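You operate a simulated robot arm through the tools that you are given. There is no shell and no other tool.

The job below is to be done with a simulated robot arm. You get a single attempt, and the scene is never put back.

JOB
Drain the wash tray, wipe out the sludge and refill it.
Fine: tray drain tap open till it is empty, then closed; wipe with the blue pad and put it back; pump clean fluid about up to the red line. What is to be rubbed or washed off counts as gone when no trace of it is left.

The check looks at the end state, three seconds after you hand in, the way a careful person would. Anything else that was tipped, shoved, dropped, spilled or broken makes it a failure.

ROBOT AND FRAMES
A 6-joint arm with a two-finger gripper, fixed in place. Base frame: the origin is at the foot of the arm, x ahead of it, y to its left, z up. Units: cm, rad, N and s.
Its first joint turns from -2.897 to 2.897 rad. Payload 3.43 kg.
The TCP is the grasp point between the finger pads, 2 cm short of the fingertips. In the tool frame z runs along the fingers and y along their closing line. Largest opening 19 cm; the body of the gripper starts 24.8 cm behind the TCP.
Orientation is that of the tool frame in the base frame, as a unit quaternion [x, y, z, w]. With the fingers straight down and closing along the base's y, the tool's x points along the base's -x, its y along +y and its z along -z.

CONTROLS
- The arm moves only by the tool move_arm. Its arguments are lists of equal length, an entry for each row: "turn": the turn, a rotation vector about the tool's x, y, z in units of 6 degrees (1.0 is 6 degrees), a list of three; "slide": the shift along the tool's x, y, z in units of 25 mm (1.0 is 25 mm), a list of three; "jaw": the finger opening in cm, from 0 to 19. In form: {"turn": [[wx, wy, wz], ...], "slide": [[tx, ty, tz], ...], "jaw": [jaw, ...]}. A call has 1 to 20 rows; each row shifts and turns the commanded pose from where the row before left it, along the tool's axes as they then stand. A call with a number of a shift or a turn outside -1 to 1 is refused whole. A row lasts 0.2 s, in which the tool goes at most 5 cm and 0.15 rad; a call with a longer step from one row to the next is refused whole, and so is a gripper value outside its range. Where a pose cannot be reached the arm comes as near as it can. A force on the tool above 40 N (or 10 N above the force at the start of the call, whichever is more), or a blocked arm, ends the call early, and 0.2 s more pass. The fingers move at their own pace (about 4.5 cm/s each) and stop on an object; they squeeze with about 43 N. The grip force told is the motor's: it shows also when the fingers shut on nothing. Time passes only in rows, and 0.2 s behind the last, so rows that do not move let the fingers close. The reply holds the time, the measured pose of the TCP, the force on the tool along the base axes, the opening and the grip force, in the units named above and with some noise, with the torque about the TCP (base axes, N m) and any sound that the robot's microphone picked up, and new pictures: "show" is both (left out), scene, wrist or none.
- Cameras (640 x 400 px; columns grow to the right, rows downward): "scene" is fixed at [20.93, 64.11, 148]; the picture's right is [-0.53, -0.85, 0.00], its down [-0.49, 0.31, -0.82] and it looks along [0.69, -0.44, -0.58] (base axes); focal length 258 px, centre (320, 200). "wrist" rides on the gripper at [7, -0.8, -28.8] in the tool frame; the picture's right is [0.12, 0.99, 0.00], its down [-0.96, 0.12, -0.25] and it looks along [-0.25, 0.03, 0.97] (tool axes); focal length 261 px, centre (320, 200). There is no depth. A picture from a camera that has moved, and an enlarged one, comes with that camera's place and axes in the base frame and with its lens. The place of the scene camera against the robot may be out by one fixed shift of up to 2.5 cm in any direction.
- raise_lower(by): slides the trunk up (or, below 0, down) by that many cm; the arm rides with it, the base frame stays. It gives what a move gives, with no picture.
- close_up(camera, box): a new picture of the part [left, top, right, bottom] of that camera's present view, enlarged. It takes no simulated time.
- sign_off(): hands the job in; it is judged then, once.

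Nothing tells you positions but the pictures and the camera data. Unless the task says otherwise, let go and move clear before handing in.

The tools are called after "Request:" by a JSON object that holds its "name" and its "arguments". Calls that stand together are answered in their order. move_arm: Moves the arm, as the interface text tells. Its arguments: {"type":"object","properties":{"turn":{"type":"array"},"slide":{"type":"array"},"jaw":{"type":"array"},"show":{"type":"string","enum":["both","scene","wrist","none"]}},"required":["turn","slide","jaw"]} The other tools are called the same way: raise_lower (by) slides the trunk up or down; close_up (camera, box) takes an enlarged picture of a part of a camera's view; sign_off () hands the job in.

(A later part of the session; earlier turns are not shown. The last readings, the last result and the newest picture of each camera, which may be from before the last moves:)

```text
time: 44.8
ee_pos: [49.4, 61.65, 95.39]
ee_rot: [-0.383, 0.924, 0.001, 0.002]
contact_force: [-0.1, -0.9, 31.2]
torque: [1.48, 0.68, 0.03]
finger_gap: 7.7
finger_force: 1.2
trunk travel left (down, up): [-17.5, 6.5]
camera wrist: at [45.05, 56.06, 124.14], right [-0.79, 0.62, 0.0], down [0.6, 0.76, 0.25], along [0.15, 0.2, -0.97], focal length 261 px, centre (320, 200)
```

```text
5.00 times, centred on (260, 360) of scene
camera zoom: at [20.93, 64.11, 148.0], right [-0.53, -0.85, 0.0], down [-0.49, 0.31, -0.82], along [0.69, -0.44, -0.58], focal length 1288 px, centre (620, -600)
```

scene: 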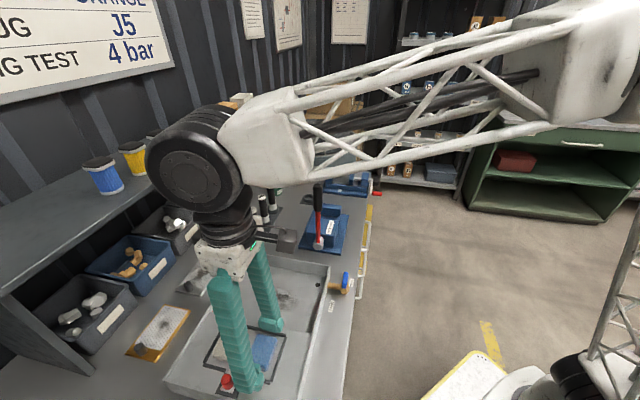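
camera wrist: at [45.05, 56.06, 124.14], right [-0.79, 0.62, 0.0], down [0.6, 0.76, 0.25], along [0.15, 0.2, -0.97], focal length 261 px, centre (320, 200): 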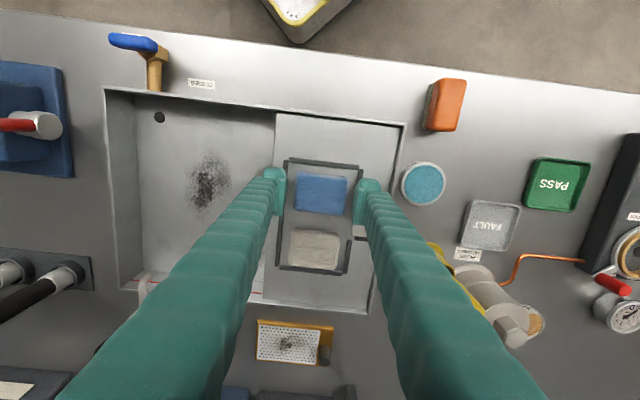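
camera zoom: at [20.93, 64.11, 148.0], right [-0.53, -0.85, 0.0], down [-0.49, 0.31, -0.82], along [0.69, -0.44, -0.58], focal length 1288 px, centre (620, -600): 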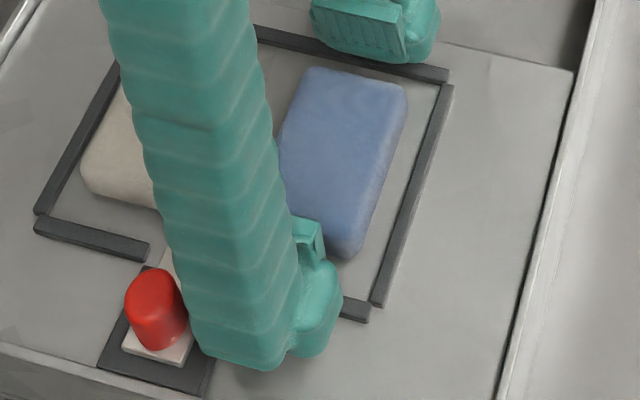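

The +u finger touched something low (31 N up at that finger, likely the frame bar). I'll back off at once and look.

Request:
{"name": "move_arm", "arguments": {"turn": [[0, 0, 0], [0, 0, 0]], "slide": [[0, 0, -0.2], [0, 0, 0]], "jaw": [7.6, 7.6], "show": "none"}}

Request:
{"name": "close_up", "arguments": {"camera": "scene", "box": [210, 340, 290, 400]}}

Request:
{"name": "close_up", "arguments": {"camera": "wrist", "box": [330, 160, 410, 260]}}

```text
time: 45.4
ee_pos: [49.33, 61.79, 95.55]
ee_rot: [-0.383, 0.924, 0.0, -0.001]
contact_force: [-0.4, -0.1, 0.0]
torque: [-0.02, -0.03, 0.04]
finger_gap: 7.61
finger_force: 0.0
trunk travel left (down, up): [-17.5, 6.5]
```

```text
6.67 times, centred on (250, 370) of scene
camera zoom: at [20.93, 64.11, 148.0], right [-0.53, -0.85, 0.0], down [-0.49, 0.31, -0.82], along [0.69, -0.44, -0.58], focal length 1718 px, centre (787, -933)
```

zoom: 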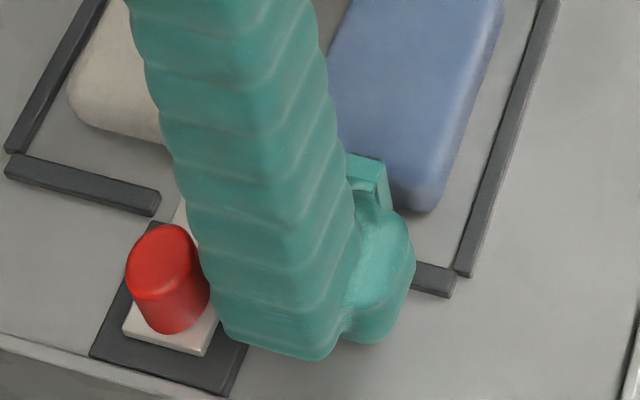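

```text
4.00 times, centred on (370, 210) of wrist
camera zoom: at [45.1, 56.25, 124.28], right [-0.79, 0.62, 0.0], down [0.6, 0.76, 0.25], along [0.15, 0.19, -0.97], focal length 1043 px, centre (120, 160)
```

zoom: 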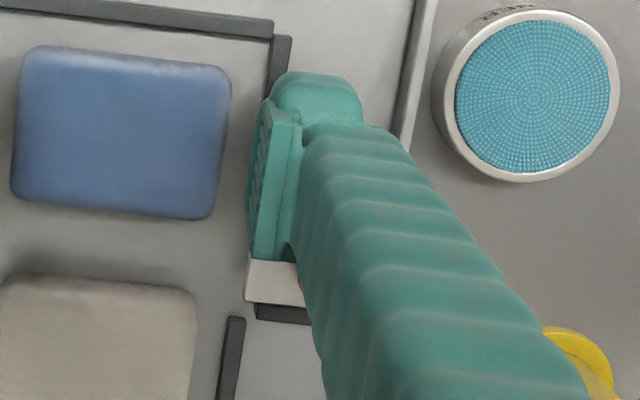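

Backed off with no load, and nothing has moved. I'll shift 0.4 cm towards the bench front to clear the latch plate, stay at this height, and close gently on the pad.

Request:
{"name": "move_arm", "arguments": {"turn": [[0, 0, 0], [0, 0, 0], [0, 0, 0], [0, 0, 0], [0, 0, 0]], "slide": [[0.16, 0, 0], [0, 0, 0], [0, 0, 0], [0, 0, 0], [0, 0, 0]], "jaw": [7.6, 7, 6.4, 6.0, 5.8]}}

Request:
{"name": "close_up", "arguments": {"camera": "wrist", "box": [260, 140, 420, 240]}}

Request:
{"name": "close_up", "arguments": {"camera": "scene", "box": [210, 320, 310, 400]}}

```text
time: 46.6
ee_pos: [49.11, 61.46, 95.57]
ee_rot: [-0.382, 0.924, 0.0, 0.0]
contact_force: [0.8, 0.3, -0.3]
torque: [-0.01, 0.02, -0.04]
finger_gap: 6.04
finger_force: 42.1
trunk travel left (down, up): [-17.5, 6.5]
camera wrist: at [44.79, 55.94, 124.39], right [-0.79, 0.62, 0.0], down [0.6, 0.76, 0.25], along [0.15, 0.19, -0.97], focal length 261 px, centre (320, 200)
```

scene: 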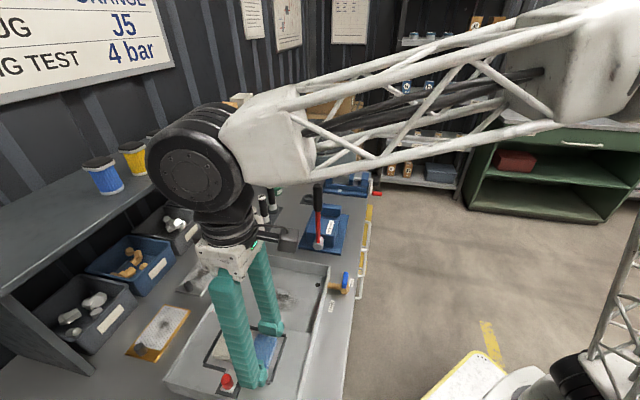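
wrist: 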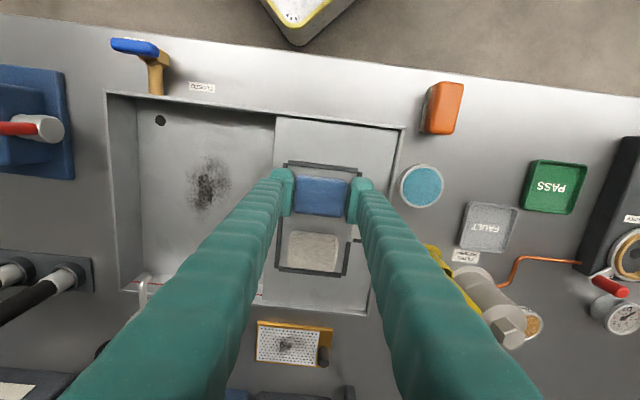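

```text
4.00 times, centred on (340, 190) of wrist
camera zoom: at [44.79, 55.94, 124.39], right [-0.79, 0.62, 0.0], down [0.6, 0.76, 0.25], along [0.15, 0.19, -0.97], focal length 1043 px, centre (240, 240)
```

zoom: 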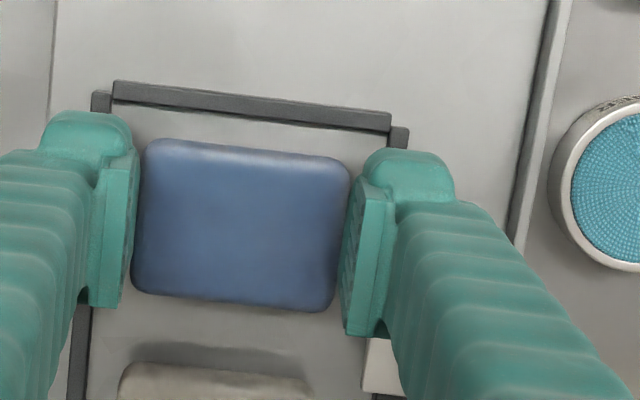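

```text
5.00 times, centred on (260, 360) of scene
camera zoom: at [20.93, 64.11, 148.0], right [-0.53, -0.85, 0.0], down [-0.49, 0.31, -0.82], along [0.69, -0.44, -0.58], focal length 1288 px, centre (620, -600)
```

zoom: 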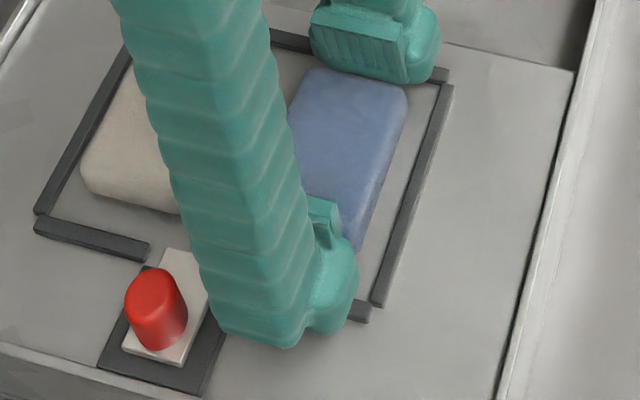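

The pad is held (6.04 cm, 42 N, no vertical load). Its home grip pose is TCP [49.1, 61.5, 95.6]. I'll lift it and check that it comes along.

Request:
{"name": "move_arm", "arguments": {"turn": [[0, 0, 0], [0, 0, 0], [0, 0, 0], [0, 0, 0], [0, 0, 0], [0, 0, 0], [0, 0, 0]], "slide": [[0, 0, -0.2], [0, 0, -0.4], [0, 0, -0.6], [0, 0, -0.8], [0, 0, -0.8], [0, 0, -0.8], [0, 0, 0]], "jaw": [5.8, 5.8, 5.8, 5.8, 5.8, 5.8, 5.8]}}

Request:
{"name": "close_up", "arguments": {"camera": "scene", "box": [190, 290, 310, 400]}}

Request:
{"name": "close_up", "arguments": {"camera": "wrist", "box": [100, 60, 420, 260]}}

```text
time: 48.2
ee_pos: [49.12, 61.46, 104.68]
ee_rot: [-0.383, 0.924, 0.0, 0.001]
contact_force: [-0.2, -0.5, -1.4]
torque: [0.01, 0.0, 0.0]
finger_gap: 6.0
finger_force: 42.6
trunk travel left (down, up): [-17.5, 6.5]
camera wrist: at [44.84, 55.99, 133.36], right [-0.79, 0.62, 0.0], down [0.6, 0.76, 0.25], along [0.15, 0.19, -0.97], focal length 261 px, centre (320, 200)
```

scene: 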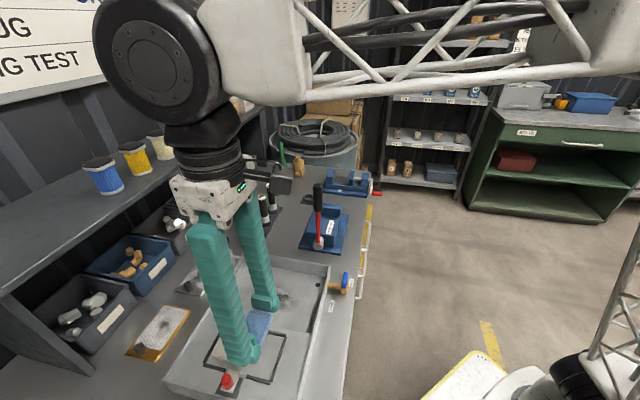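
wrist: 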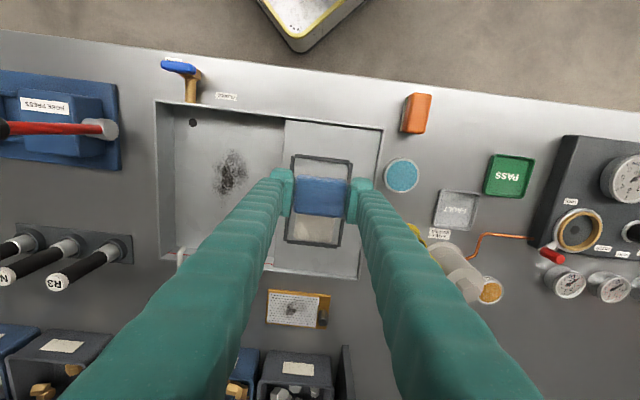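

```text
3.64 times, centred on (250, 345) of scene
camera zoom: at [20.93, 64.11, 148.0], right [-0.53, -0.85, 0.0], down [-0.49, 0.31, -0.82], along [0.69, -0.44, -0.58], focal length 937 px, centre (574, -327)
```

zoom: 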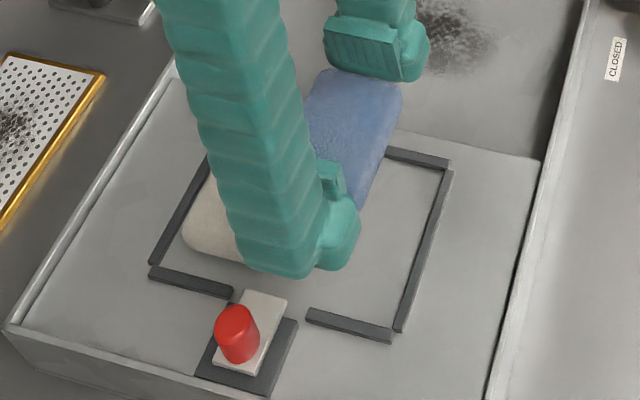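

```text
2.00 times, centred on (260, 160) of wrist
camera zoom: at [44.84, 55.99, 133.36], right [-0.79, 0.62, 0.0], down [0.6, 0.76, 0.25], along [0.15, 0.19, -0.97], focal length 521 px, centre (440, 280)
```

zoom: 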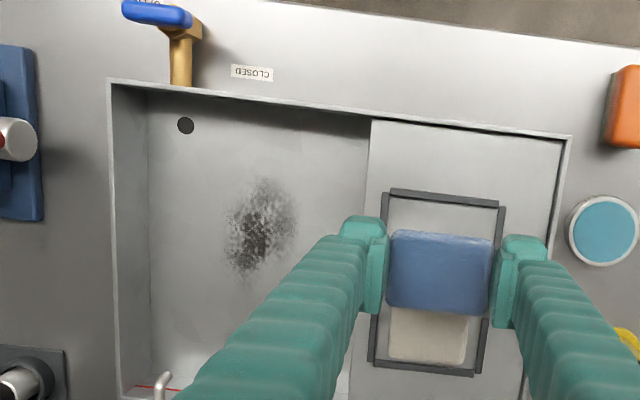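

The pad came up cleanly and the white pad stayed put. I'll carry it over the sludge (≈[61, 51.6]) and lower it most of the way into the tray.

Request:
{"name": "move_arm", "arguments": {"turn": [[0, 0, 0], [0, 0, 0], [0, 0, 0], [0, 0, 0], [0, 0, 0], [0, 0, 0], [0, 0, 0], [0, 0, 0], [0, 0, 0], [0, 0, 0], [0, 0, 0], [0, 0, 0], [0, 0, 0]], "slide": [[-0.074, -0.88, 0], [-0.074, -0.88, 0], [-0.074, -0.88, 0], [-0.074, -0.88, 0], [-0.074, -0.88, 0], [-0.074, -0.88, 0], [-0.074, -0.88, 0], [0, 0, 0.8], [0, 0, 0.8], [0, 0, 0.8], [0, 0, 0.8], [0, 0, 0.6], [0, 0, 0]], "jaw": [5.8, 5.8, 5.8, 5.8, 5.8, 5.8, 5.8, 5.8, 5.8, 5.8, 5.8, 5.8, 5.8]}}

Request:
{"name": "close_up", "arguments": {"camera": "scene", "box": [210, 220, 350, 330]}}

Request:
{"name": "close_up", "arguments": {"camera": "wrist", "box": [220, 100, 420, 280]}}

```text
time: 51.0
ee_pos: [60.77, 51.46, 95.11]
ee_rot: [-0.383, 0.924, 0.0, 0.0]
contact_force: [0.5, 0.1, 0.1]
torque: [0.04, 0.0, -0.01]
finger_gap: 5.97
finger_force: 43.3
trunk travel left (down, up): [-17.5, 6.5]
camera wrist: at [56.55, 45.96, 123.89], right [-0.79, 0.62, 0.0], down [0.6, 0.76, 0.25], along [0.15, 0.19, -0.97], focal length 261 px, centre (320, 200)
```

scene: 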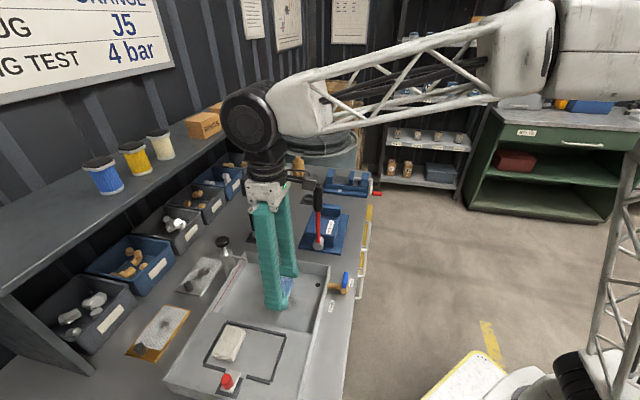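
wrist: 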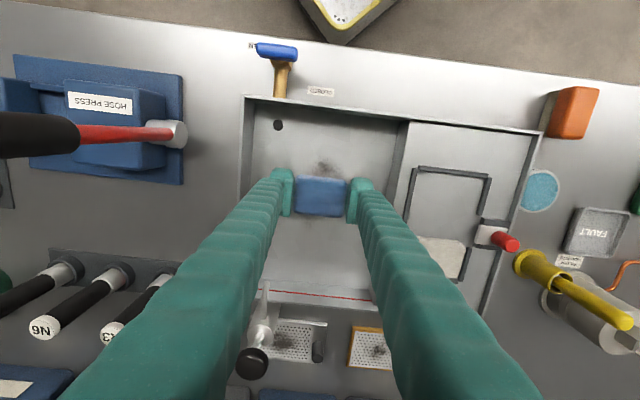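

```text
3.64 times, centred on (280, 275) of scene
camera zoom: at [20.93, 64.11, 148.0], right [-0.53, -0.85, 0.0], down [-0.49, 0.31, -0.82], along [0.69, -0.44, -0.58], focal length 937 px, centre (466, -73)
```

zoom: 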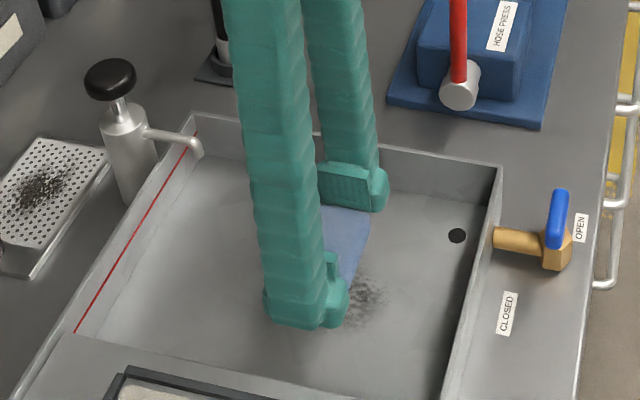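

```text
2.22 times, centred on (320, 190) of wrist
camera zoom: at [56.55, 45.96, 123.89], right [-0.79, 0.62, 0.0], down [0.6, 0.76, 0.25], along [0.15, 0.19, -0.97], focal length 579 px, centre (320, 222)
```

zoom: 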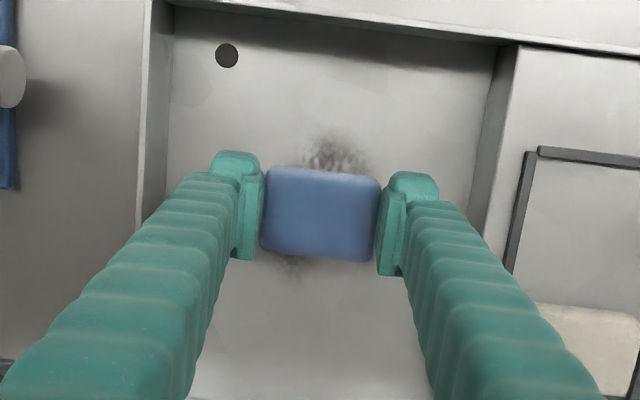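

The pad hovers over the sludge. I'll lower in small steps until I feel the tray floor.

Request:
{"name": "move_arm", "arguments": {"turn": [[0, 0, 0], [0, 0, 0], [0, 0, 0], [0, 0, 0], [0, 0, 0], [0, 0, 0], [0, 0, 0], [0, 0, 0]], "slide": [[0, 0, 0.25], [0, 0, 0.2], [0, 0, 0.15], [0, 0, 0.1], [0, 0, 0.1], [0, 0, 0.08], [0, 0, 0.08], [0, 0, 0]], "jaw": [5.8, 5.8, 5.8, 5.8, 5.8, 5.8, 5.8, 5.8], "show": "none"}}

```text
time: 52.8
ee_pos: [60.96, 51.46, 92.8]
ee_rot: [-0.383, 0.924, 0.0, 0.0]
contact_force: [0.1, 0.6, 0.1]
torque: [-0.01, 0.03, 0.01]
finger_gap: 6.01
finger_force: 42.9
trunk travel left (down, up): [-17.5, 6.5]
```

Request:
{"name": "move_arm", "arguments": {"turn": [[0, 0, 0], [0, 0, 0], [0, 0, 0], [0, 0, 0], [0, 0, 0], [0, 0, 0], [0, 0, 0], [0, 0, 0]], "slide": [[0, 0, 0.08], [0, 0, 0.06], [0, 0, 0.06], [0, 0, 0.06], [0, 0, 0.05], [0, 0, 0.05], [0, 0, 0.04], [0, 0, 0]], "jaw": [5.8, 5.8, 5.8, 5.8, 5.8, 5.8, 5.8, 5.8], "show": "scene"}}

```text
time: 54.6
ee_pos: [61.03, 51.4, 91.68]
ee_rot: [-0.382, 0.924, 0.0, -0.001]
contact_force: [-0.5, 0.2, -1.0]
torque: [-0.01, -0.02, 0.01]
finger_gap: 5.99
finger_force: 42.7
trunk travel left (down, up): [-17.5, 6.5]
```

scene: 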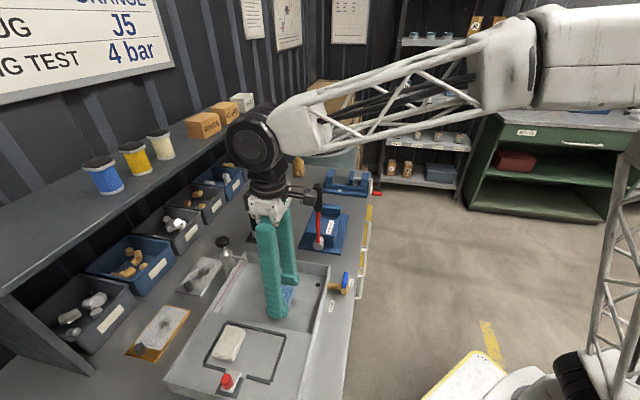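

Request:
{"name": "move_arm", "arguments": {"turn": [[0, 0, 0], [0, 0, 0], [0, 0, 0], [0, 0, 0], [0, 0, 0], [0, 0, 0], [0, 0, 0], [0, 0, 0], [0, 0, 0]], "slide": [[0, 0, 0.04], [0, 0, 0.04], [0, 0, 0.04], [0, 0, 0.04], [0, 0, 0.04], [0, 0, 0.04], [0, 0, 0.04], [0, 0, 0.04], [0, 0, 0]], "jaw": [5.8, 5.8, 5.8, 5.8, 5.8, 5.8, 5.8, 5.8, 5.8], "show": "none"}}

Request:
{"name": "close_up", "arguments": {"camera": "scene", "box": [230, 240, 330, 330]}}

```text
time: 55.8
ee_pos: [60.91, 51.41, 91.56]
ee_rot: [-0.383, 0.924, 0.0, 0.003]
contact_force: [-5.1, -3.0, 19.9]
torque: [-0.17, 0.27, 0.01]
finger_gap: 6.0
finger_force: 43.0
trunk travel left (down, up): [-17.5, 6.5]
stopped in row 6: the force on the tool passed its limit at 42 N (the readings are from after the stop); the commanded pose is now the measured one
```

```text
4.44 times, centred on (280, 285) of scene
camera zoom: at [20.93, 64.11, 148.0], right [-0.53, -0.85, 0.0], down [-0.49, 0.31, -0.82], along [0.69, -0.44, -0.58], focal length 1145 px, centre (498, -178)
```

zoom: 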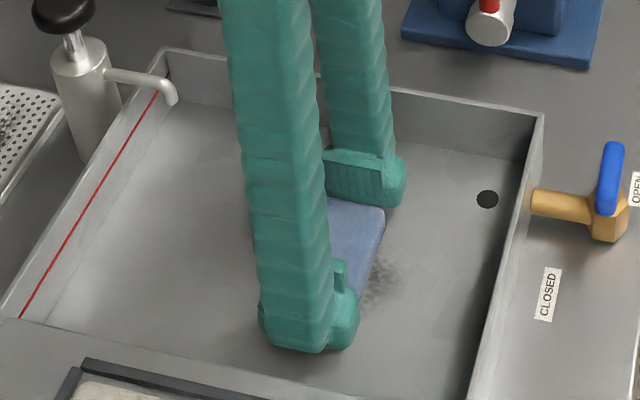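

The floor is reached at TCP z≈91.6. I'll ease the pressure slightly and wipe back and forth across the sludge along the tray's short axis.

Request:
{"name": "move_arm", "arguments": {"turn": [[0, 0, 0], [0, 0, 0], [0, 0, 0], [0, 0, 0], [0, 0, 0], [0, 0, 0], [0, 0, 0], [0, 0, 0], [0, 0, 0], [0, 0, 0], [0, 0, 0], [0, 0, 0], [0, 0, 0], [0, 0, 0], [0, 0, 0], [0, 0, 0], [0, 0, 0], [0, 0, 0]], "slide": [[0, 0, -0.02], [0.4, 0, 0], [0.4, 0, 0], [0.4, 0, 0], [0.4, 0, 0], [0, 0, 0], [-0.4, 0, 0], [-0.4, 0, 0], [-0.4, 0, 0], [-0.4, 0, 0], [-0.4, 0, 0], [-0.4, 0, 0], [-0.4, 0, 0], [-0.4, 0, 0], [0, 0, 0], [0, 0, 0], [0, 0, 0], [0, 0, 0]], "jaw": [5.8, 5.8, 5.8, 5.8, 5.8, 5.8, 5.8, 5.8, 5.8, 5.8, 5.8, 5.8, 5.8, 5.8, 5.8, 5.8, 5.8, 5.8]}}

Request:
{"name": "close_up", "arguments": {"camera": "scene", "box": [230, 240, 330, 330]}}

Request:
{"name": "close_up", "arguments": {"camera": "wrist", "box": [220, 100, 420, 280]}}

```text
time: 59.6
ee_pos: [63.93, 54.37, 91.45]
ee_rot: [-0.383, 0.924, 0.001, 0.002]
contact_force: [-1.3, 0.5, 16.6]
torque: [0.03, -0.03, 0.0]
finger_gap: 5.99
finger_force: 42.9
trunk travel left (down, up): [-17.5, 6.5]
camera wrist: at [59.48, 48.72, 120.25], right [-0.79, 0.62, 0.0], down [0.6, 0.76, 0.25], along [0.16, 0.2, -0.97], focal length 261 px, centre (320, 200)
```

scene: 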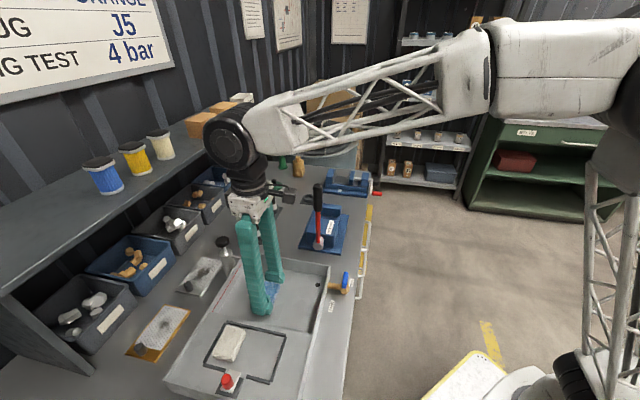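
wrist: 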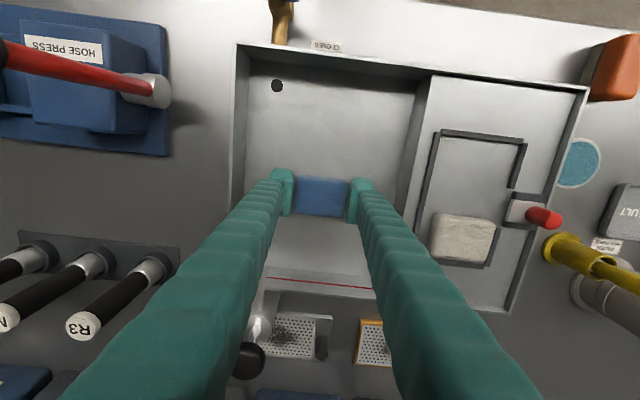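

```text
4.44 times, centred on (280, 285) of scene
camera zoom: at [20.93, 64.11, 148.0], right [-0.53, -0.85, 0.0], down [-0.49, 0.31, -0.82], along [0.69, -0.44, -0.58], focal length 1145 px, centre (498, -178)
```

zoom: 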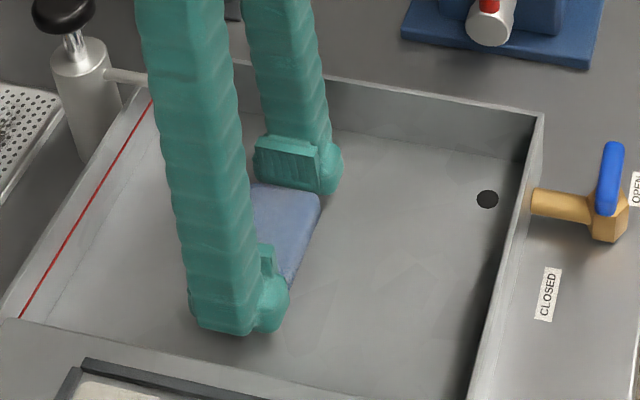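

```text
2.22 times, centred on (320, 190) of wrist
camera zoom: at [59.48, 48.72, 120.25], right [-0.79, 0.62, 0.0], down [0.6, 0.76, 0.25], along [0.16, 0.2, -0.97], focal length 579 px, centre (320, 222)
```

zoom: 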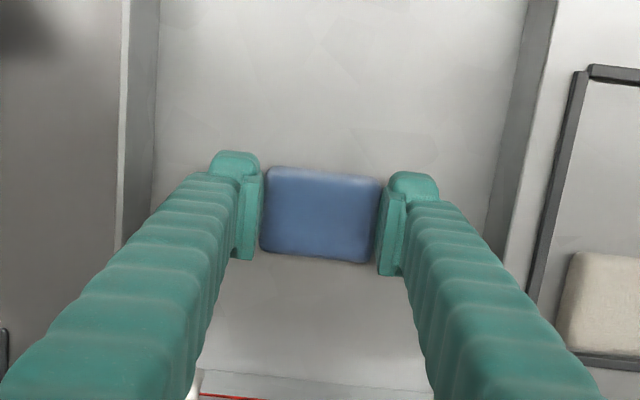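

One pass already seems to have taken the sludge. I'll make two more overlapping passes, offset to each side, so that no faint trace remains.

Request:
{"name": "move_arm", "arguments": {"turn": [[0, 0, 0], [0, 0, 0], [0, 0, 0], [0, 0, 0], [0, 0, 0], [0, 0, 0], [0, 0, 0], [0, 0, 0], [0, 0, 0], [0, 0, 0], [0, 0, 0], [0, 0, 0], [0, 0, 0], [0, 0, 0], [0, 0, 0], [0, 0, 0], [0, 0, 0], [0, 0, 0]], "slide": [[-0.4, 0, 0], [0, 0.4, 0], [0, 0.4, 0], [0.4, 0, 0], [0.4, 0, 0], [0.4, 0, 0], [0.4, 0, 0], [0.4, 0, 0], [0.4, 0, 0], [0.4, 0, 0], [0.4, 0, 0], [0.4, 0, 0], [0, -0.4, 0], [0, -0.4, 0], [0, -0.4, 0], [0, -0.4, 0], [0, 0, 0], [0, 0, 0]], "jaw": [5.8, 5.8, 5.8, 5.8, 5.8, 5.8, 5.8, 5.8, 5.8, 5.8, 5.8, 5.8, 5.8, 5.8, 5.8, 5.8, 5.8, 5.8], "show": "scene"}}

Request:
{"name": "close_up", "arguments": {"camera": "scene", "box": [220, 240, 330, 335]}}

```text
time: 63.4
ee_pos: [59.76, 47.21, 91.34]
ee_rot: [-0.383, 0.924, 0.001, 0.002]
contact_force: [-0.9, 1.1, 11.9]
torque: [-0.01, 0.0, 0.04]
finger_gap: 6.01
finger_force: 43.0
trunk travel left (down, up): [-17.5, 6.5]
```

scene: 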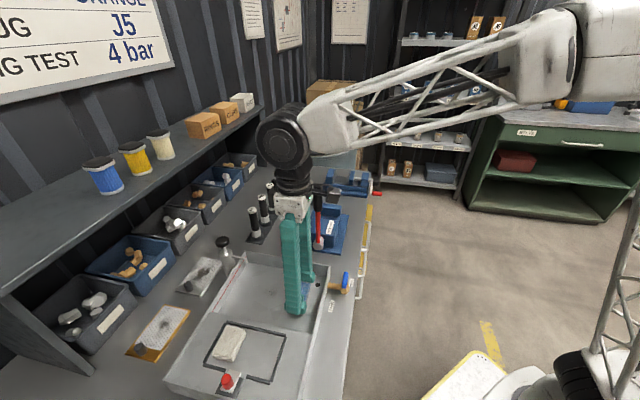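

```text
4.21 times, centred on (275, 288) of scene
camera zoom: at [20.93, 64.11, 148.0], right [-0.53, -0.85, 0.0], down [-0.49, 0.31, -0.82], along [0.69, -0.44, -0.58], focal length 1085 px, centre (510, -168)
```

zoom: 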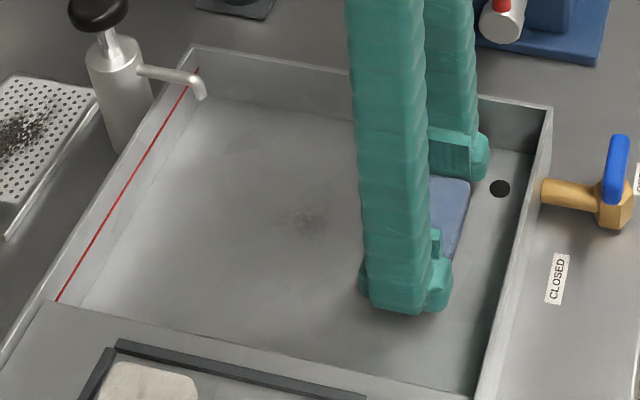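

A faint trace is left towards the pump side (≈[64, 53]). I'll run more passes across that spot.

Request:
{"name": "move_arm", "arguments": {"turn": [[0, 0, 0], [0, 0, 0], [0, 0, 0], [0, 0, 0], [0, 0, 0], [0, 0, 0], [0, 0, 0], [0, 0, 0], [0, 0, 0], [0, 0, 0], [0, 0, 0], [0, 0, 0], [0, 0, 0], [0, 0, 0], [0, 0, 0], [0, 0, 0], [0, 0, 0], [0, 0, 0], [0, 0, 0], [0, 0, 0]], "slide": [[-0.4, 0, 0], [-0.4, 0, 0], [-0.4, 0, 0], [-0.4, 0, 0], [-0.4, 0, 0], [-0.4, 0, 0], [-0.4, 0, 0], [-0.4, 0, 0], [-0.4, 0, 0], [-0.4, 0, 0], [-0.4, 0, 0], [0, 0.3, 0], [0.4, 0, 0], [0.4, 0, 0], [0.4, 0, 0], [0.4, 0, 0], [0.4, 0, 0], [0.4, 0, 0], [0.4, 0, 0], [0, 0, 0]], "jaw": [5.8, 5.8, 5.8, 5.8, 5.8, 5.8, 5.8, 5.8, 5.8, 5.8, 5.8, 5.8, 5.8, 5.8, 5.8, 5.8, 5.8, 5.8, 5.8, 5.8], "show": "scene"}}

Request:
{"name": "close_up", "arguments": {"camera": "scene", "box": [220, 240, 330, 335]}}

```text
time: 67.6
ee_pos: [61.66, 50.67, 91.58]
ee_rot: [-0.383, 0.924, 0.001, 0.002]
contact_force: [0.0, 0.1, -1.0]
torque: [0.0, 0.0, -0.04]
finger_gap: 6.0
finger_force: 43.4
trunk travel left (down, up): [-17.5, 6.5]
```

scene: 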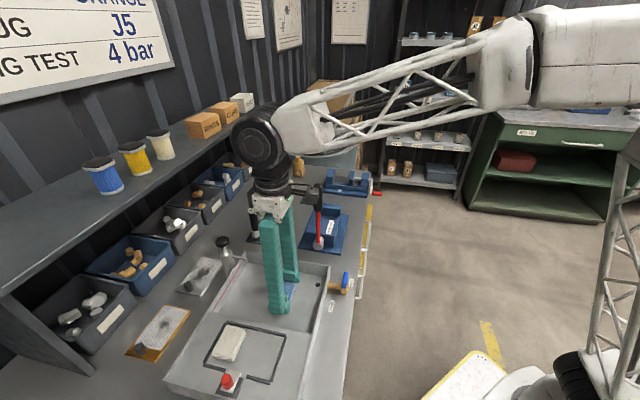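

```text
4.21 times, centred on (275, 288) of scene
camera zoom: at [20.93, 64.11, 148.0], right [-0.53, -0.85, 0.0], down [-0.49, 0.31, -0.82], along [0.69, -0.44, -0.58], focal length 1085 px, centre (510, -168)
```

zoom: 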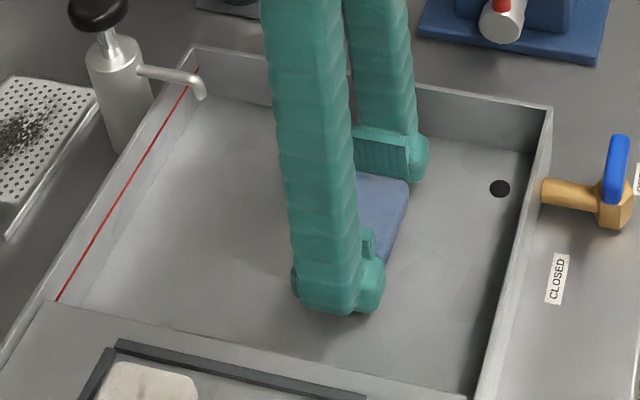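

Contact was lost on that pass (force about 0). I'll press down a little again and repeat passes over the middle and pump side.

Request:
{"name": "move_arm", "arguments": {"turn": [[0, 0, 0], [0, 0, 0], [0, 0, 0]], "slide": [[0, 0, 0.03], [0, 0, 0.02], [0, 0, 0]], "jaw": [5.8, 5.8, 5.8], "show": "none"}}

```text
time: 68.4
ee_pos: [61.84, 50.6, 91.42]
ee_rot: [-0.382, 0.924, 0.0, 0.002]
contact_force: [-2.6, -0.4, 12.3]
torque: [-0.01, 0.06, 0.01]
finger_gap: 5.98
finger_force: 43.2
trunk travel left (down, up): [-17.5, 6.5]
```

Request:
{"name": "move_arm", "arguments": {"turn": [[0, 0, 0], [0, 0, 0], [0, 0, 0], [0, 0, 0], [0, 0, 0], [0, 0, 0], [0, 0, 0]], "slide": [[-0.4, 0, 0], [-0.4, 0, 0], [-0.4, 0, 0], [-0.4, 0, 0], [-0.4, 0, 0], [-0.4, 0, 0], [0, 0, 0]], "jaw": [5.8, 5.8, 5.8, 5.8, 5.8, 5.8, 5.8], "show": "none"}}

Request:
{"name": "move_arm", "arguments": {"turn": [[0, 0, 0], [0, 0, 0], [0, 0, 0], [0, 0, 0], [0, 0, 0], [0, 0, 0], [0, 0, 0], [0, 0, 0], [0, 0, 0], [0, 0, 0], [0, 0, 0]], "slide": [[0.4, 0, 0.005], [0.4, 0, 0], [0.4, 0, 0.005], [0.4, 0, 0], [0.4, 0, 0.005], [0.4, 0, 0], [0.4, 0, 0.005], [0.4, 0, 0], [0.4, 0, 0], [0.4, 0, 0], [0, 0, 0]], "jaw": [5.8, 5.8, 5.8, 5.8, 5.8, 5.8, 5.8, 5.8, 5.8, 5.8, 5.8], "show": "scene"}}

Request:
{"name": "close_up", "arguments": {"camera": "scene", "box": [220, 240, 330, 335]}}

```text
time: 70.0
ee_pos: [66.01, 54.87, 91.38]
ee_rot: [-0.383, 0.924, 0.001, 0.003]
contact_force: [-8.9, -8.8, 33.8]
torque: [-0.14, 0.1, -0.04]
finger_gap: 6.01
finger_force: 43.2
trunk travel left (down, up): [-17.5, 6.5]
```

```text
time: 72.4
ee_pos: [58.88, 47.79, 91.42]
ee_rot: [-0.384, 0.923, 0.001, 0.001]
contact_force: [4.6, 6.1, 32.5]
torque: [0.11, -0.04, 0.0]
finger_gap: 6.01
finger_force: 43.1
trunk travel left (down, up): [-17.5, 6.5]
```

scene: 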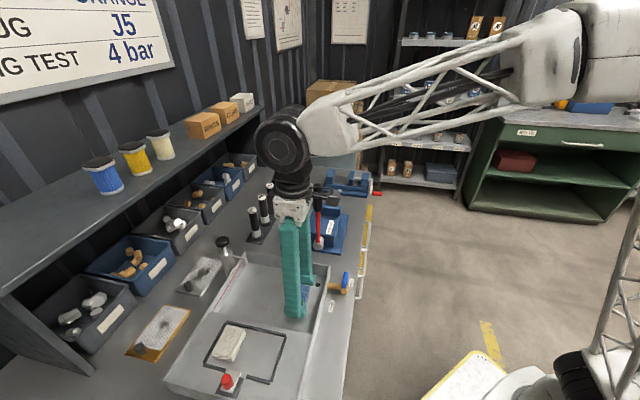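

```text
4.21 times, centred on (275, 288) of scene
camera zoom: at [20.93, 64.11, 148.0], right [-0.53, -0.85, 0.0], down [-0.49, 0.31, -0.82], along [0.69, -0.44, -0.58], focal length 1085 px, centre (510, -168)
```

zoom: 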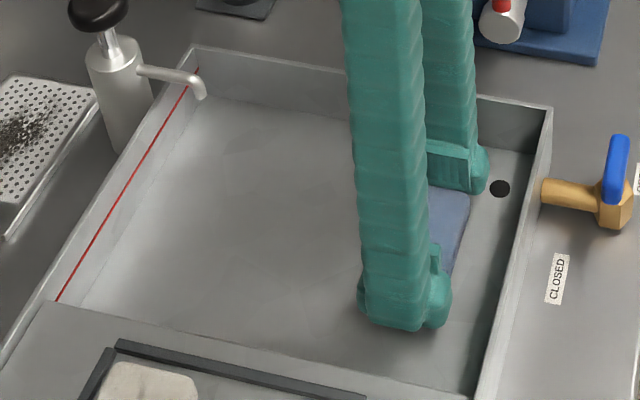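

The visible floor is clean now. I'll lift the pad and move it back above its place to inspect the whole tray.

Request:
{"name": "move_arm", "arguments": {"turn": [[0, 0, 0], [0, 0, 0], [0, 0, 0], [0, 0, 0], [0, 0, 0], [0, 0, 0], [0, 0, 0], [0, 0, 0], [0, 0, 0], [0, 0, 0], [0, 0, 0], [0, 0, 0], [0, 0, 0], [0, 0, 0], [0, 0, 0], [0, 0, 0]], "slide": [[0, 0, -0.1], [0, 0, -0.5], [0, 0, -0.9], [0, 0, -1], [0, 0, -1], [0, 0, -1], [0, 0, -0.8], [0, 0.85, 0], [0, 0.85, 0], [0, 0.85, 0], [0, 0.85, 0], [0, 0.85, 0], [0, 0.85, 0], [0, 0.85, 0], [0, 0, 0], [0, 0, 0]], "jaw": [5.8, 5.8, 5.8, 5.8, 5.8, 5.8, 5.8, 5.8, 5.8, 5.8, 5.8, 5.8, 5.8, 5.8, 5.8, 5.8]}}

Request:
{"name": "close_up", "arguments": {"camera": "scene", "box": [220, 240, 330, 335]}}

Request:
{"name": "close_up", "arguments": {"camera": "wrist", "box": [150, 60, 350, 280]}}

```text
time: 75.8
ee_pos: [48.51, 58.57, 104.5]
ee_rot: [-0.382, 0.924, 0.001, 0.001]
contact_force: [0.0, 0.2, -0.8]
torque: [0.0, 0.01, -0.02]
finger_gap: 6.01
finger_force: 42.9
trunk travel left (down, up): [-17.5, 6.5]
camera wrist: at [44.08, 52.81, 133.27], right [-0.79, 0.62, 0.0], down [0.6, 0.76, 0.25], along [0.16, 0.2, -0.97], focal length 261 px, centre (320, 200)
```

scene: 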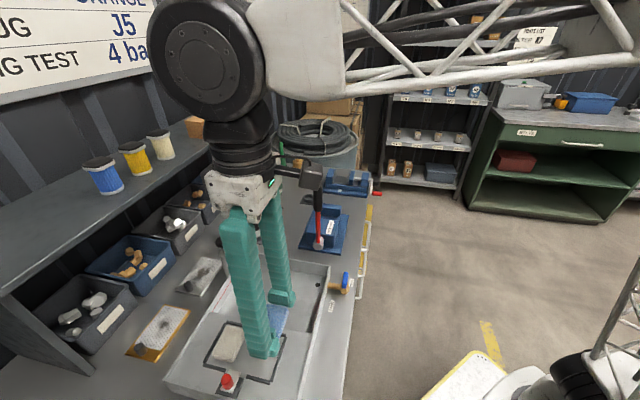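
wrist: 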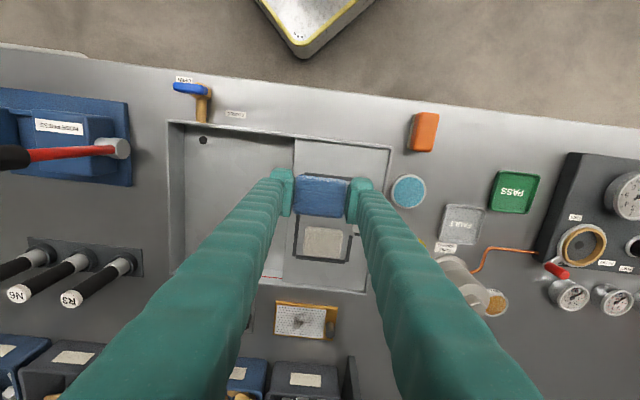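

```text
4.21 times, centred on (275, 288) of scene
camera zoom: at [20.93, 64.11, 148.0], right [-0.53, -0.85, 0.0], down [-0.49, 0.31, -0.82], along [0.69, -0.44, -0.58], focal length 1085 px, centre (510, -168)
```

zoom: 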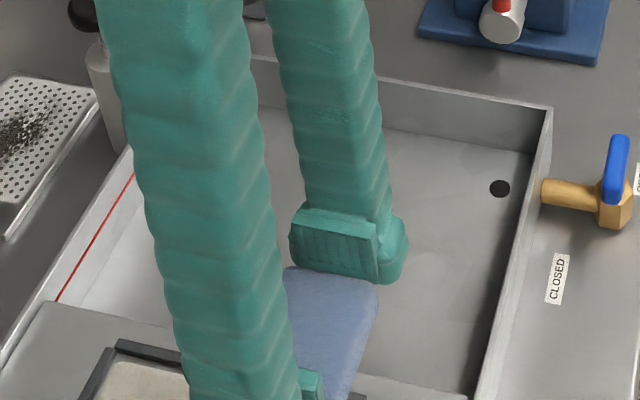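

```text
1.82 times, centred on (250, 170) of wrist
camera zoom: at [44.08, 52.81, 133.27], right [-0.79, 0.62, 0.0], down [0.6, 0.76, 0.25], along [0.16, 0.2, -0.97], focal length 474 px, centre (447, 254)
```

zoom: 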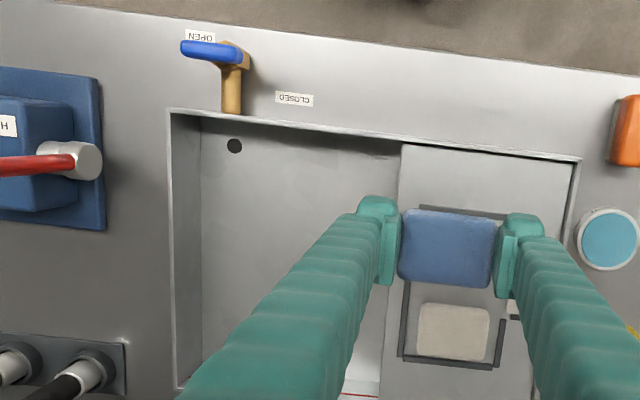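

Request:
{"name": "close_up", "arguments": {"camera": "wrist", "box": [170, 120, 300, 270]}}

Request:
{"name": "close_up", "arguments": {"camera": "scene", "box": [270, 260, 330, 320]}}

```text
2.67 times, centred on (235, 195) of wrist
camera zoom: at [44.08, 52.81, 133.27], right [-0.79, 0.62, 0.0], down [0.6, 0.76, 0.25], along [0.16, 0.2, -0.97], focal length 695 px, centre (547, 213)
```

zoom: 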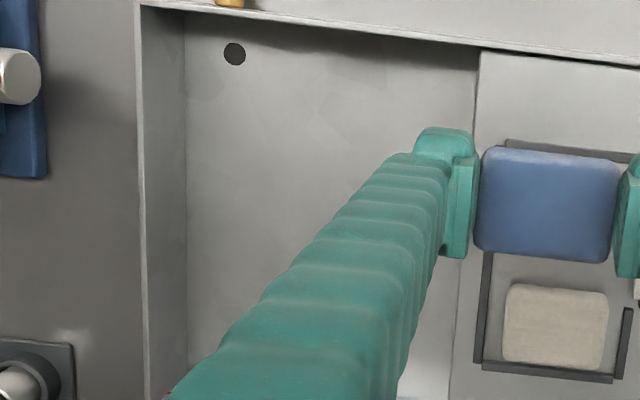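

```text
6.67 times, centred on (300, 290) of scene
camera zoom: at [20.93, 64.11, 148.0], right [-0.53, -0.85, 0.0], down [-0.49, 0.31, -0.82], along [0.69, -0.44, -0.58], focal length 1718 px, centre (453, -400)
```

zoom: 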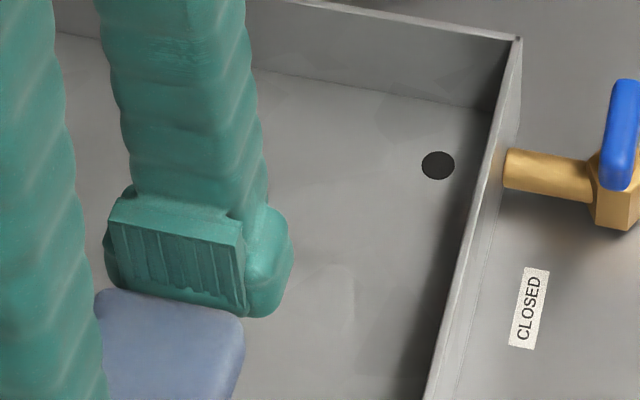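

The floor looks clean everywhere I can see from both cameras. Now I'll carry the pad above its original spot in the frame and check the alignment before lowering it.

Request:
{"name": "move_arm", "arguments": {"turn": [[0, 0, 0], [0, 0, 0], [0, 0, 0], [0, 0, 0], [0, 0, 0], [0, 0, 0], [0, 0, 0], [0, 0, 0]], "slide": [[-0.5, 0.33, 0], [-0.49, 0.32, 0], [0, 0, 0], [0, 0, 0.8], [0, 0, 0.8], [0, 0, 0.8], [0, 0, 0.5], [0, 0, 0]], "jaw": [5.8, 5.8, 5.8, 5.8, 5.8, 5.8, 5.8, 5.8]}}

Request:
{"name": "close_up", "arguments": {"camera": "wrist", "box": [260, 140, 420, 260]}}

Request:
{"name": "close_up", "arguments": {"camera": "scene", "box": [190, 310, 310, 400]}}

```text
time: 77.6
ee_pos: [48.97, 61.07, 97.28]
ee_rot: [-0.383, 0.924, 0.0, 0.002]
contact_force: [-0.6, 0.6, -0.5]
torque: [-0.01, -0.03, 0.03]
finger_gap: 6.0
finger_force: 43.3
trunk travel left (down, up): [-17.5, 6.5]
camera wrist: at [44.64, 55.56, 126.01], right [-0.79, 0.62, 0.0], down [0.6, 0.76, 0.25], along [0.16, 0.2, -0.97], focal length 261 px, centre (320, 200)
```

scene: 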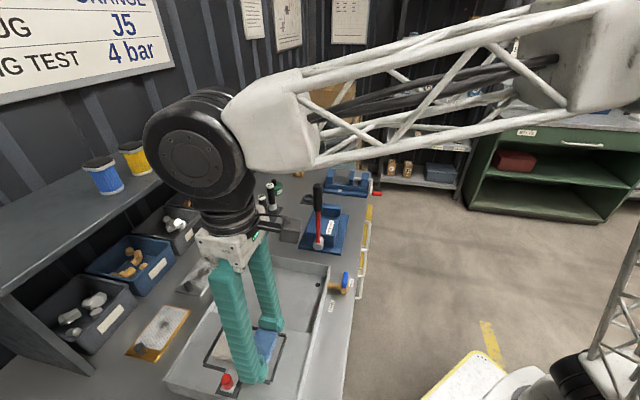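
wrist: 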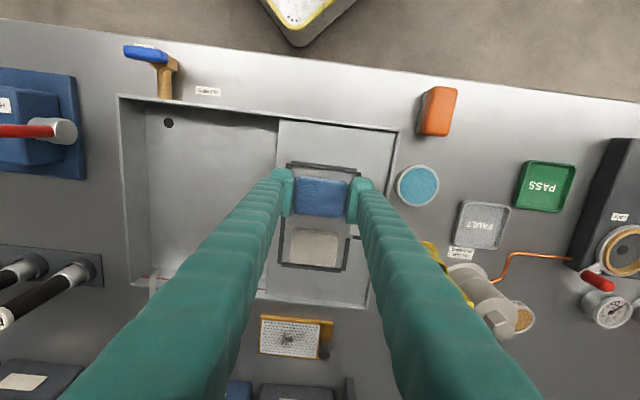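

```text
3.33 times, centred on (340, 200) of wrist
camera zoom: at [44.64, 55.56, 126.01], right [-0.79, 0.62, 0.0], down [0.6, 0.76, 0.25], along [0.16, 0.2, -0.97], focal length 869 px, centre (253, 200)
```

zoom: 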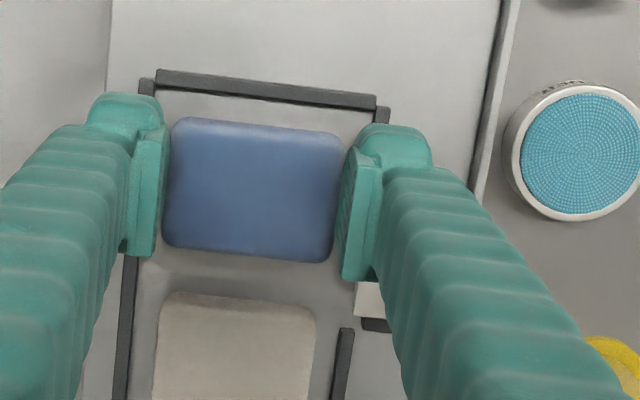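

```text
4.44 times, centred on (250, 355) of scene
camera zoom: at [20.93, 64.11, 148.0], right [-0.53, -0.85, 0.0], down [-0.49, 0.31, -0.82], along [0.69, -0.44, -0.58], focal length 1145 px, centre (631, -489)
```

zoom: 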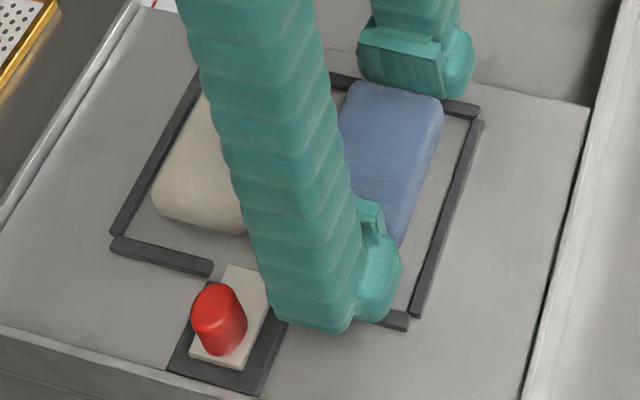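

Nearly at home; I'll nudge by 0.3 cm and lower slowly to the shelf.

Request:
{"name": "move_arm", "arguments": {"turn": [[0, 0, 0], [0, 0, 0], [0, 0, 0], [0, 0, 0], [0, 0, 0], [0, 0, 0], [0, 0, 0]], "slide": [[-0.1, 0.06, 0], [0, 0, 0.2], [0, 0, 0.15], [0, 0, 0.1], [0, 0, 0.06], [0, 0, 0.04], [0, 0, 0]], "jaw": [5.8, 5.8, 5.8, 5.8, 5.8, 5.8, 5.8], "show": "none"}}

```text
time: 79.2
ee_pos: [49.12, 61.4, 95.88]
ee_rot: [-0.383, 0.924, 0.001, 0.002]
contact_force: [-0.3, -0.2, -0.3]
torque: [0.01, -0.04, -0.01]
finger_gap: 5.99
finger_force: 43.0
trunk travel left (down, up): [-17.5, 6.5]
```

Request:
{"name": "move_arm", "arguments": {"turn": [[0, 0, 0], [0, 0, 0], [0, 0, 0], [0, 0, 0], [0, 0, 0]], "slide": [[0, 0, 0.04], [0, 0, 0.03], [0, 0, 0.03], [0, 0, 0.02], [0, 0, 0]], "jaw": [5.8, 5.8, 5.8, 5.8, 5.8], "show": "none"}}

```text
time: 80.4
ee_pos: [49.11, 61.46, 95.52]
ee_rot: [-0.382, 0.924, 0.001, 0.001]
contact_force: [0.4, -0.6, -0.3]
torque: [-0.01, -0.02, 0.06]
finger_gap: 6.01
finger_force: 43.5
trunk travel left (down, up): [-17.5, 6.5]
```

Request:
{"name": "move_arm", "arguments": {"turn": [[0, 0, 0], [0, 0, 0], [0, 0, 0], [0, 0, 0]], "slide": [[0, 0, 0.02], [0, 0, 0.02], [0, 0, 0.01], [0, 0, 0]], "jaw": [5.8, 5.8, 5.8, 5.8]}}

Request:
{"name": "close_up", "arguments": {"camera": "wrist", "box": [260, 140, 420, 260]}}

Request:
{"name": "close_up", "arguments": {"camera": "scene", "box": [220, 320, 300, 390]}}

```text
time: 81.4
ee_pos: [49.16, 61.53, 95.38]
ee_rot: [-0.383, 0.924, 0.001, 0.001]
contact_force: [0.1, 0.1, -0.5]
torque: [-0.01, 0.06, -0.03]
finger_gap: 6.01
finger_force: 43.0
trunk travel left (down, up): [-17.5, 6.5]
camera wrist: at [44.76, 55.88, 124.2], right [-0.79, 0.62, 0.0], down [0.6, 0.76, 0.25], along [0.16, 0.2, -0.97], focal length 261 px, centre (320, 200)
```

scene: 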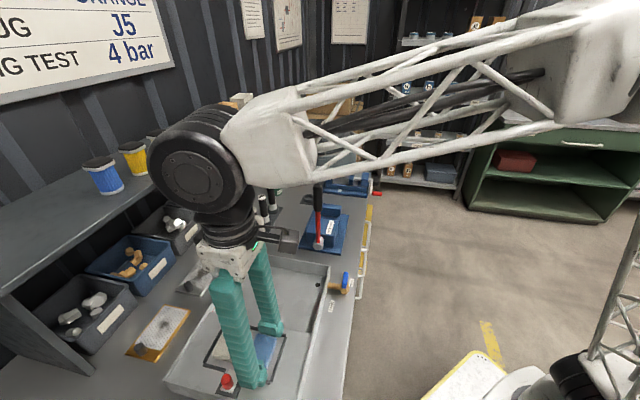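
wrist: 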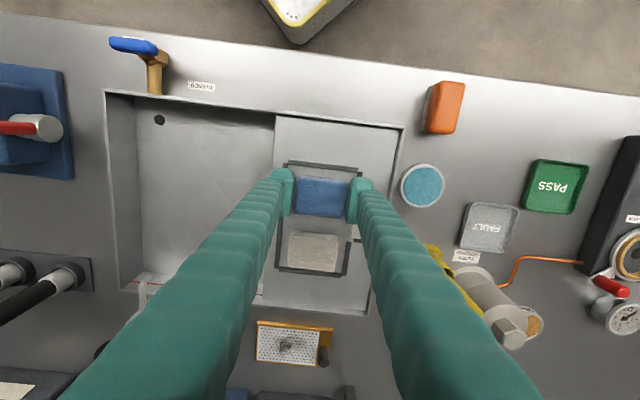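

```text
3.33 times, centred on (340, 200) of wrist
camera zoom: at [44.76, 55.88, 124.2], right [-0.79, 0.62, 0.0], down [0.6, 0.76, 0.25], along [0.16, 0.2, -0.97], focal length 869 px, centre (253, 200)
```

zoom: 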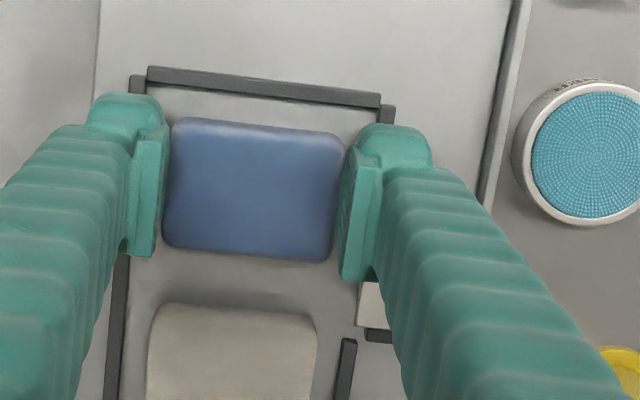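

```text
5.71 times, centred on (260, 355) of scene
camera zoom: at [20.93, 64.11, 148.0], right [-0.53, -0.85, 0.0], down [-0.49, 0.31, -0.82], along [0.69, -0.44, -0.58], focal length 1472 px, centre (663, -686)
```

zoom: 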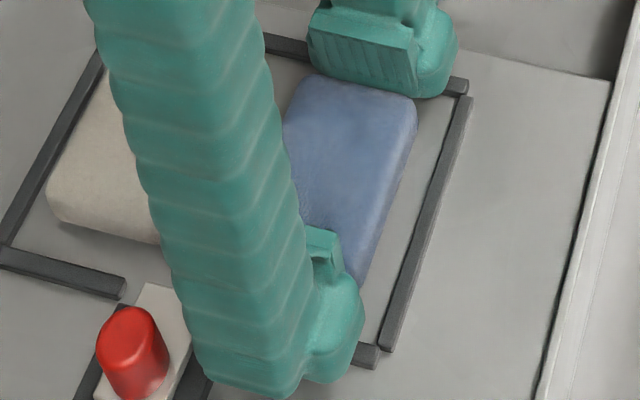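

No contact yet, probably since the pad slid up slightly in the grip while I pressed. I'll go down one millimetre more and then release, so it settles by at most a millimetre or two.

Request:
{"name": "move_arm", "arguments": {"turn": [[0, 0, 0], [0, 0, 0], [0, 0, 0]], "slide": [[0, 0, 0.02], [0, 0, 0.02], [0, 0, 0]], "jaw": [5.8, 5.8, 5.8], "show": "none"}}

```text
time: 82.2
ee_pos: [48.99, 61.43, 95.32]
ee_rot: [-0.383, 0.924, 0.0, 0.001]
contact_force: [-0.2, -0.6, 2.8]
torque: [-0.02, 0.04, -0.02]
finger_gap: 5.98
finger_force: 42.6
trunk travel left (down, up): [-17.5, 6.5]
```

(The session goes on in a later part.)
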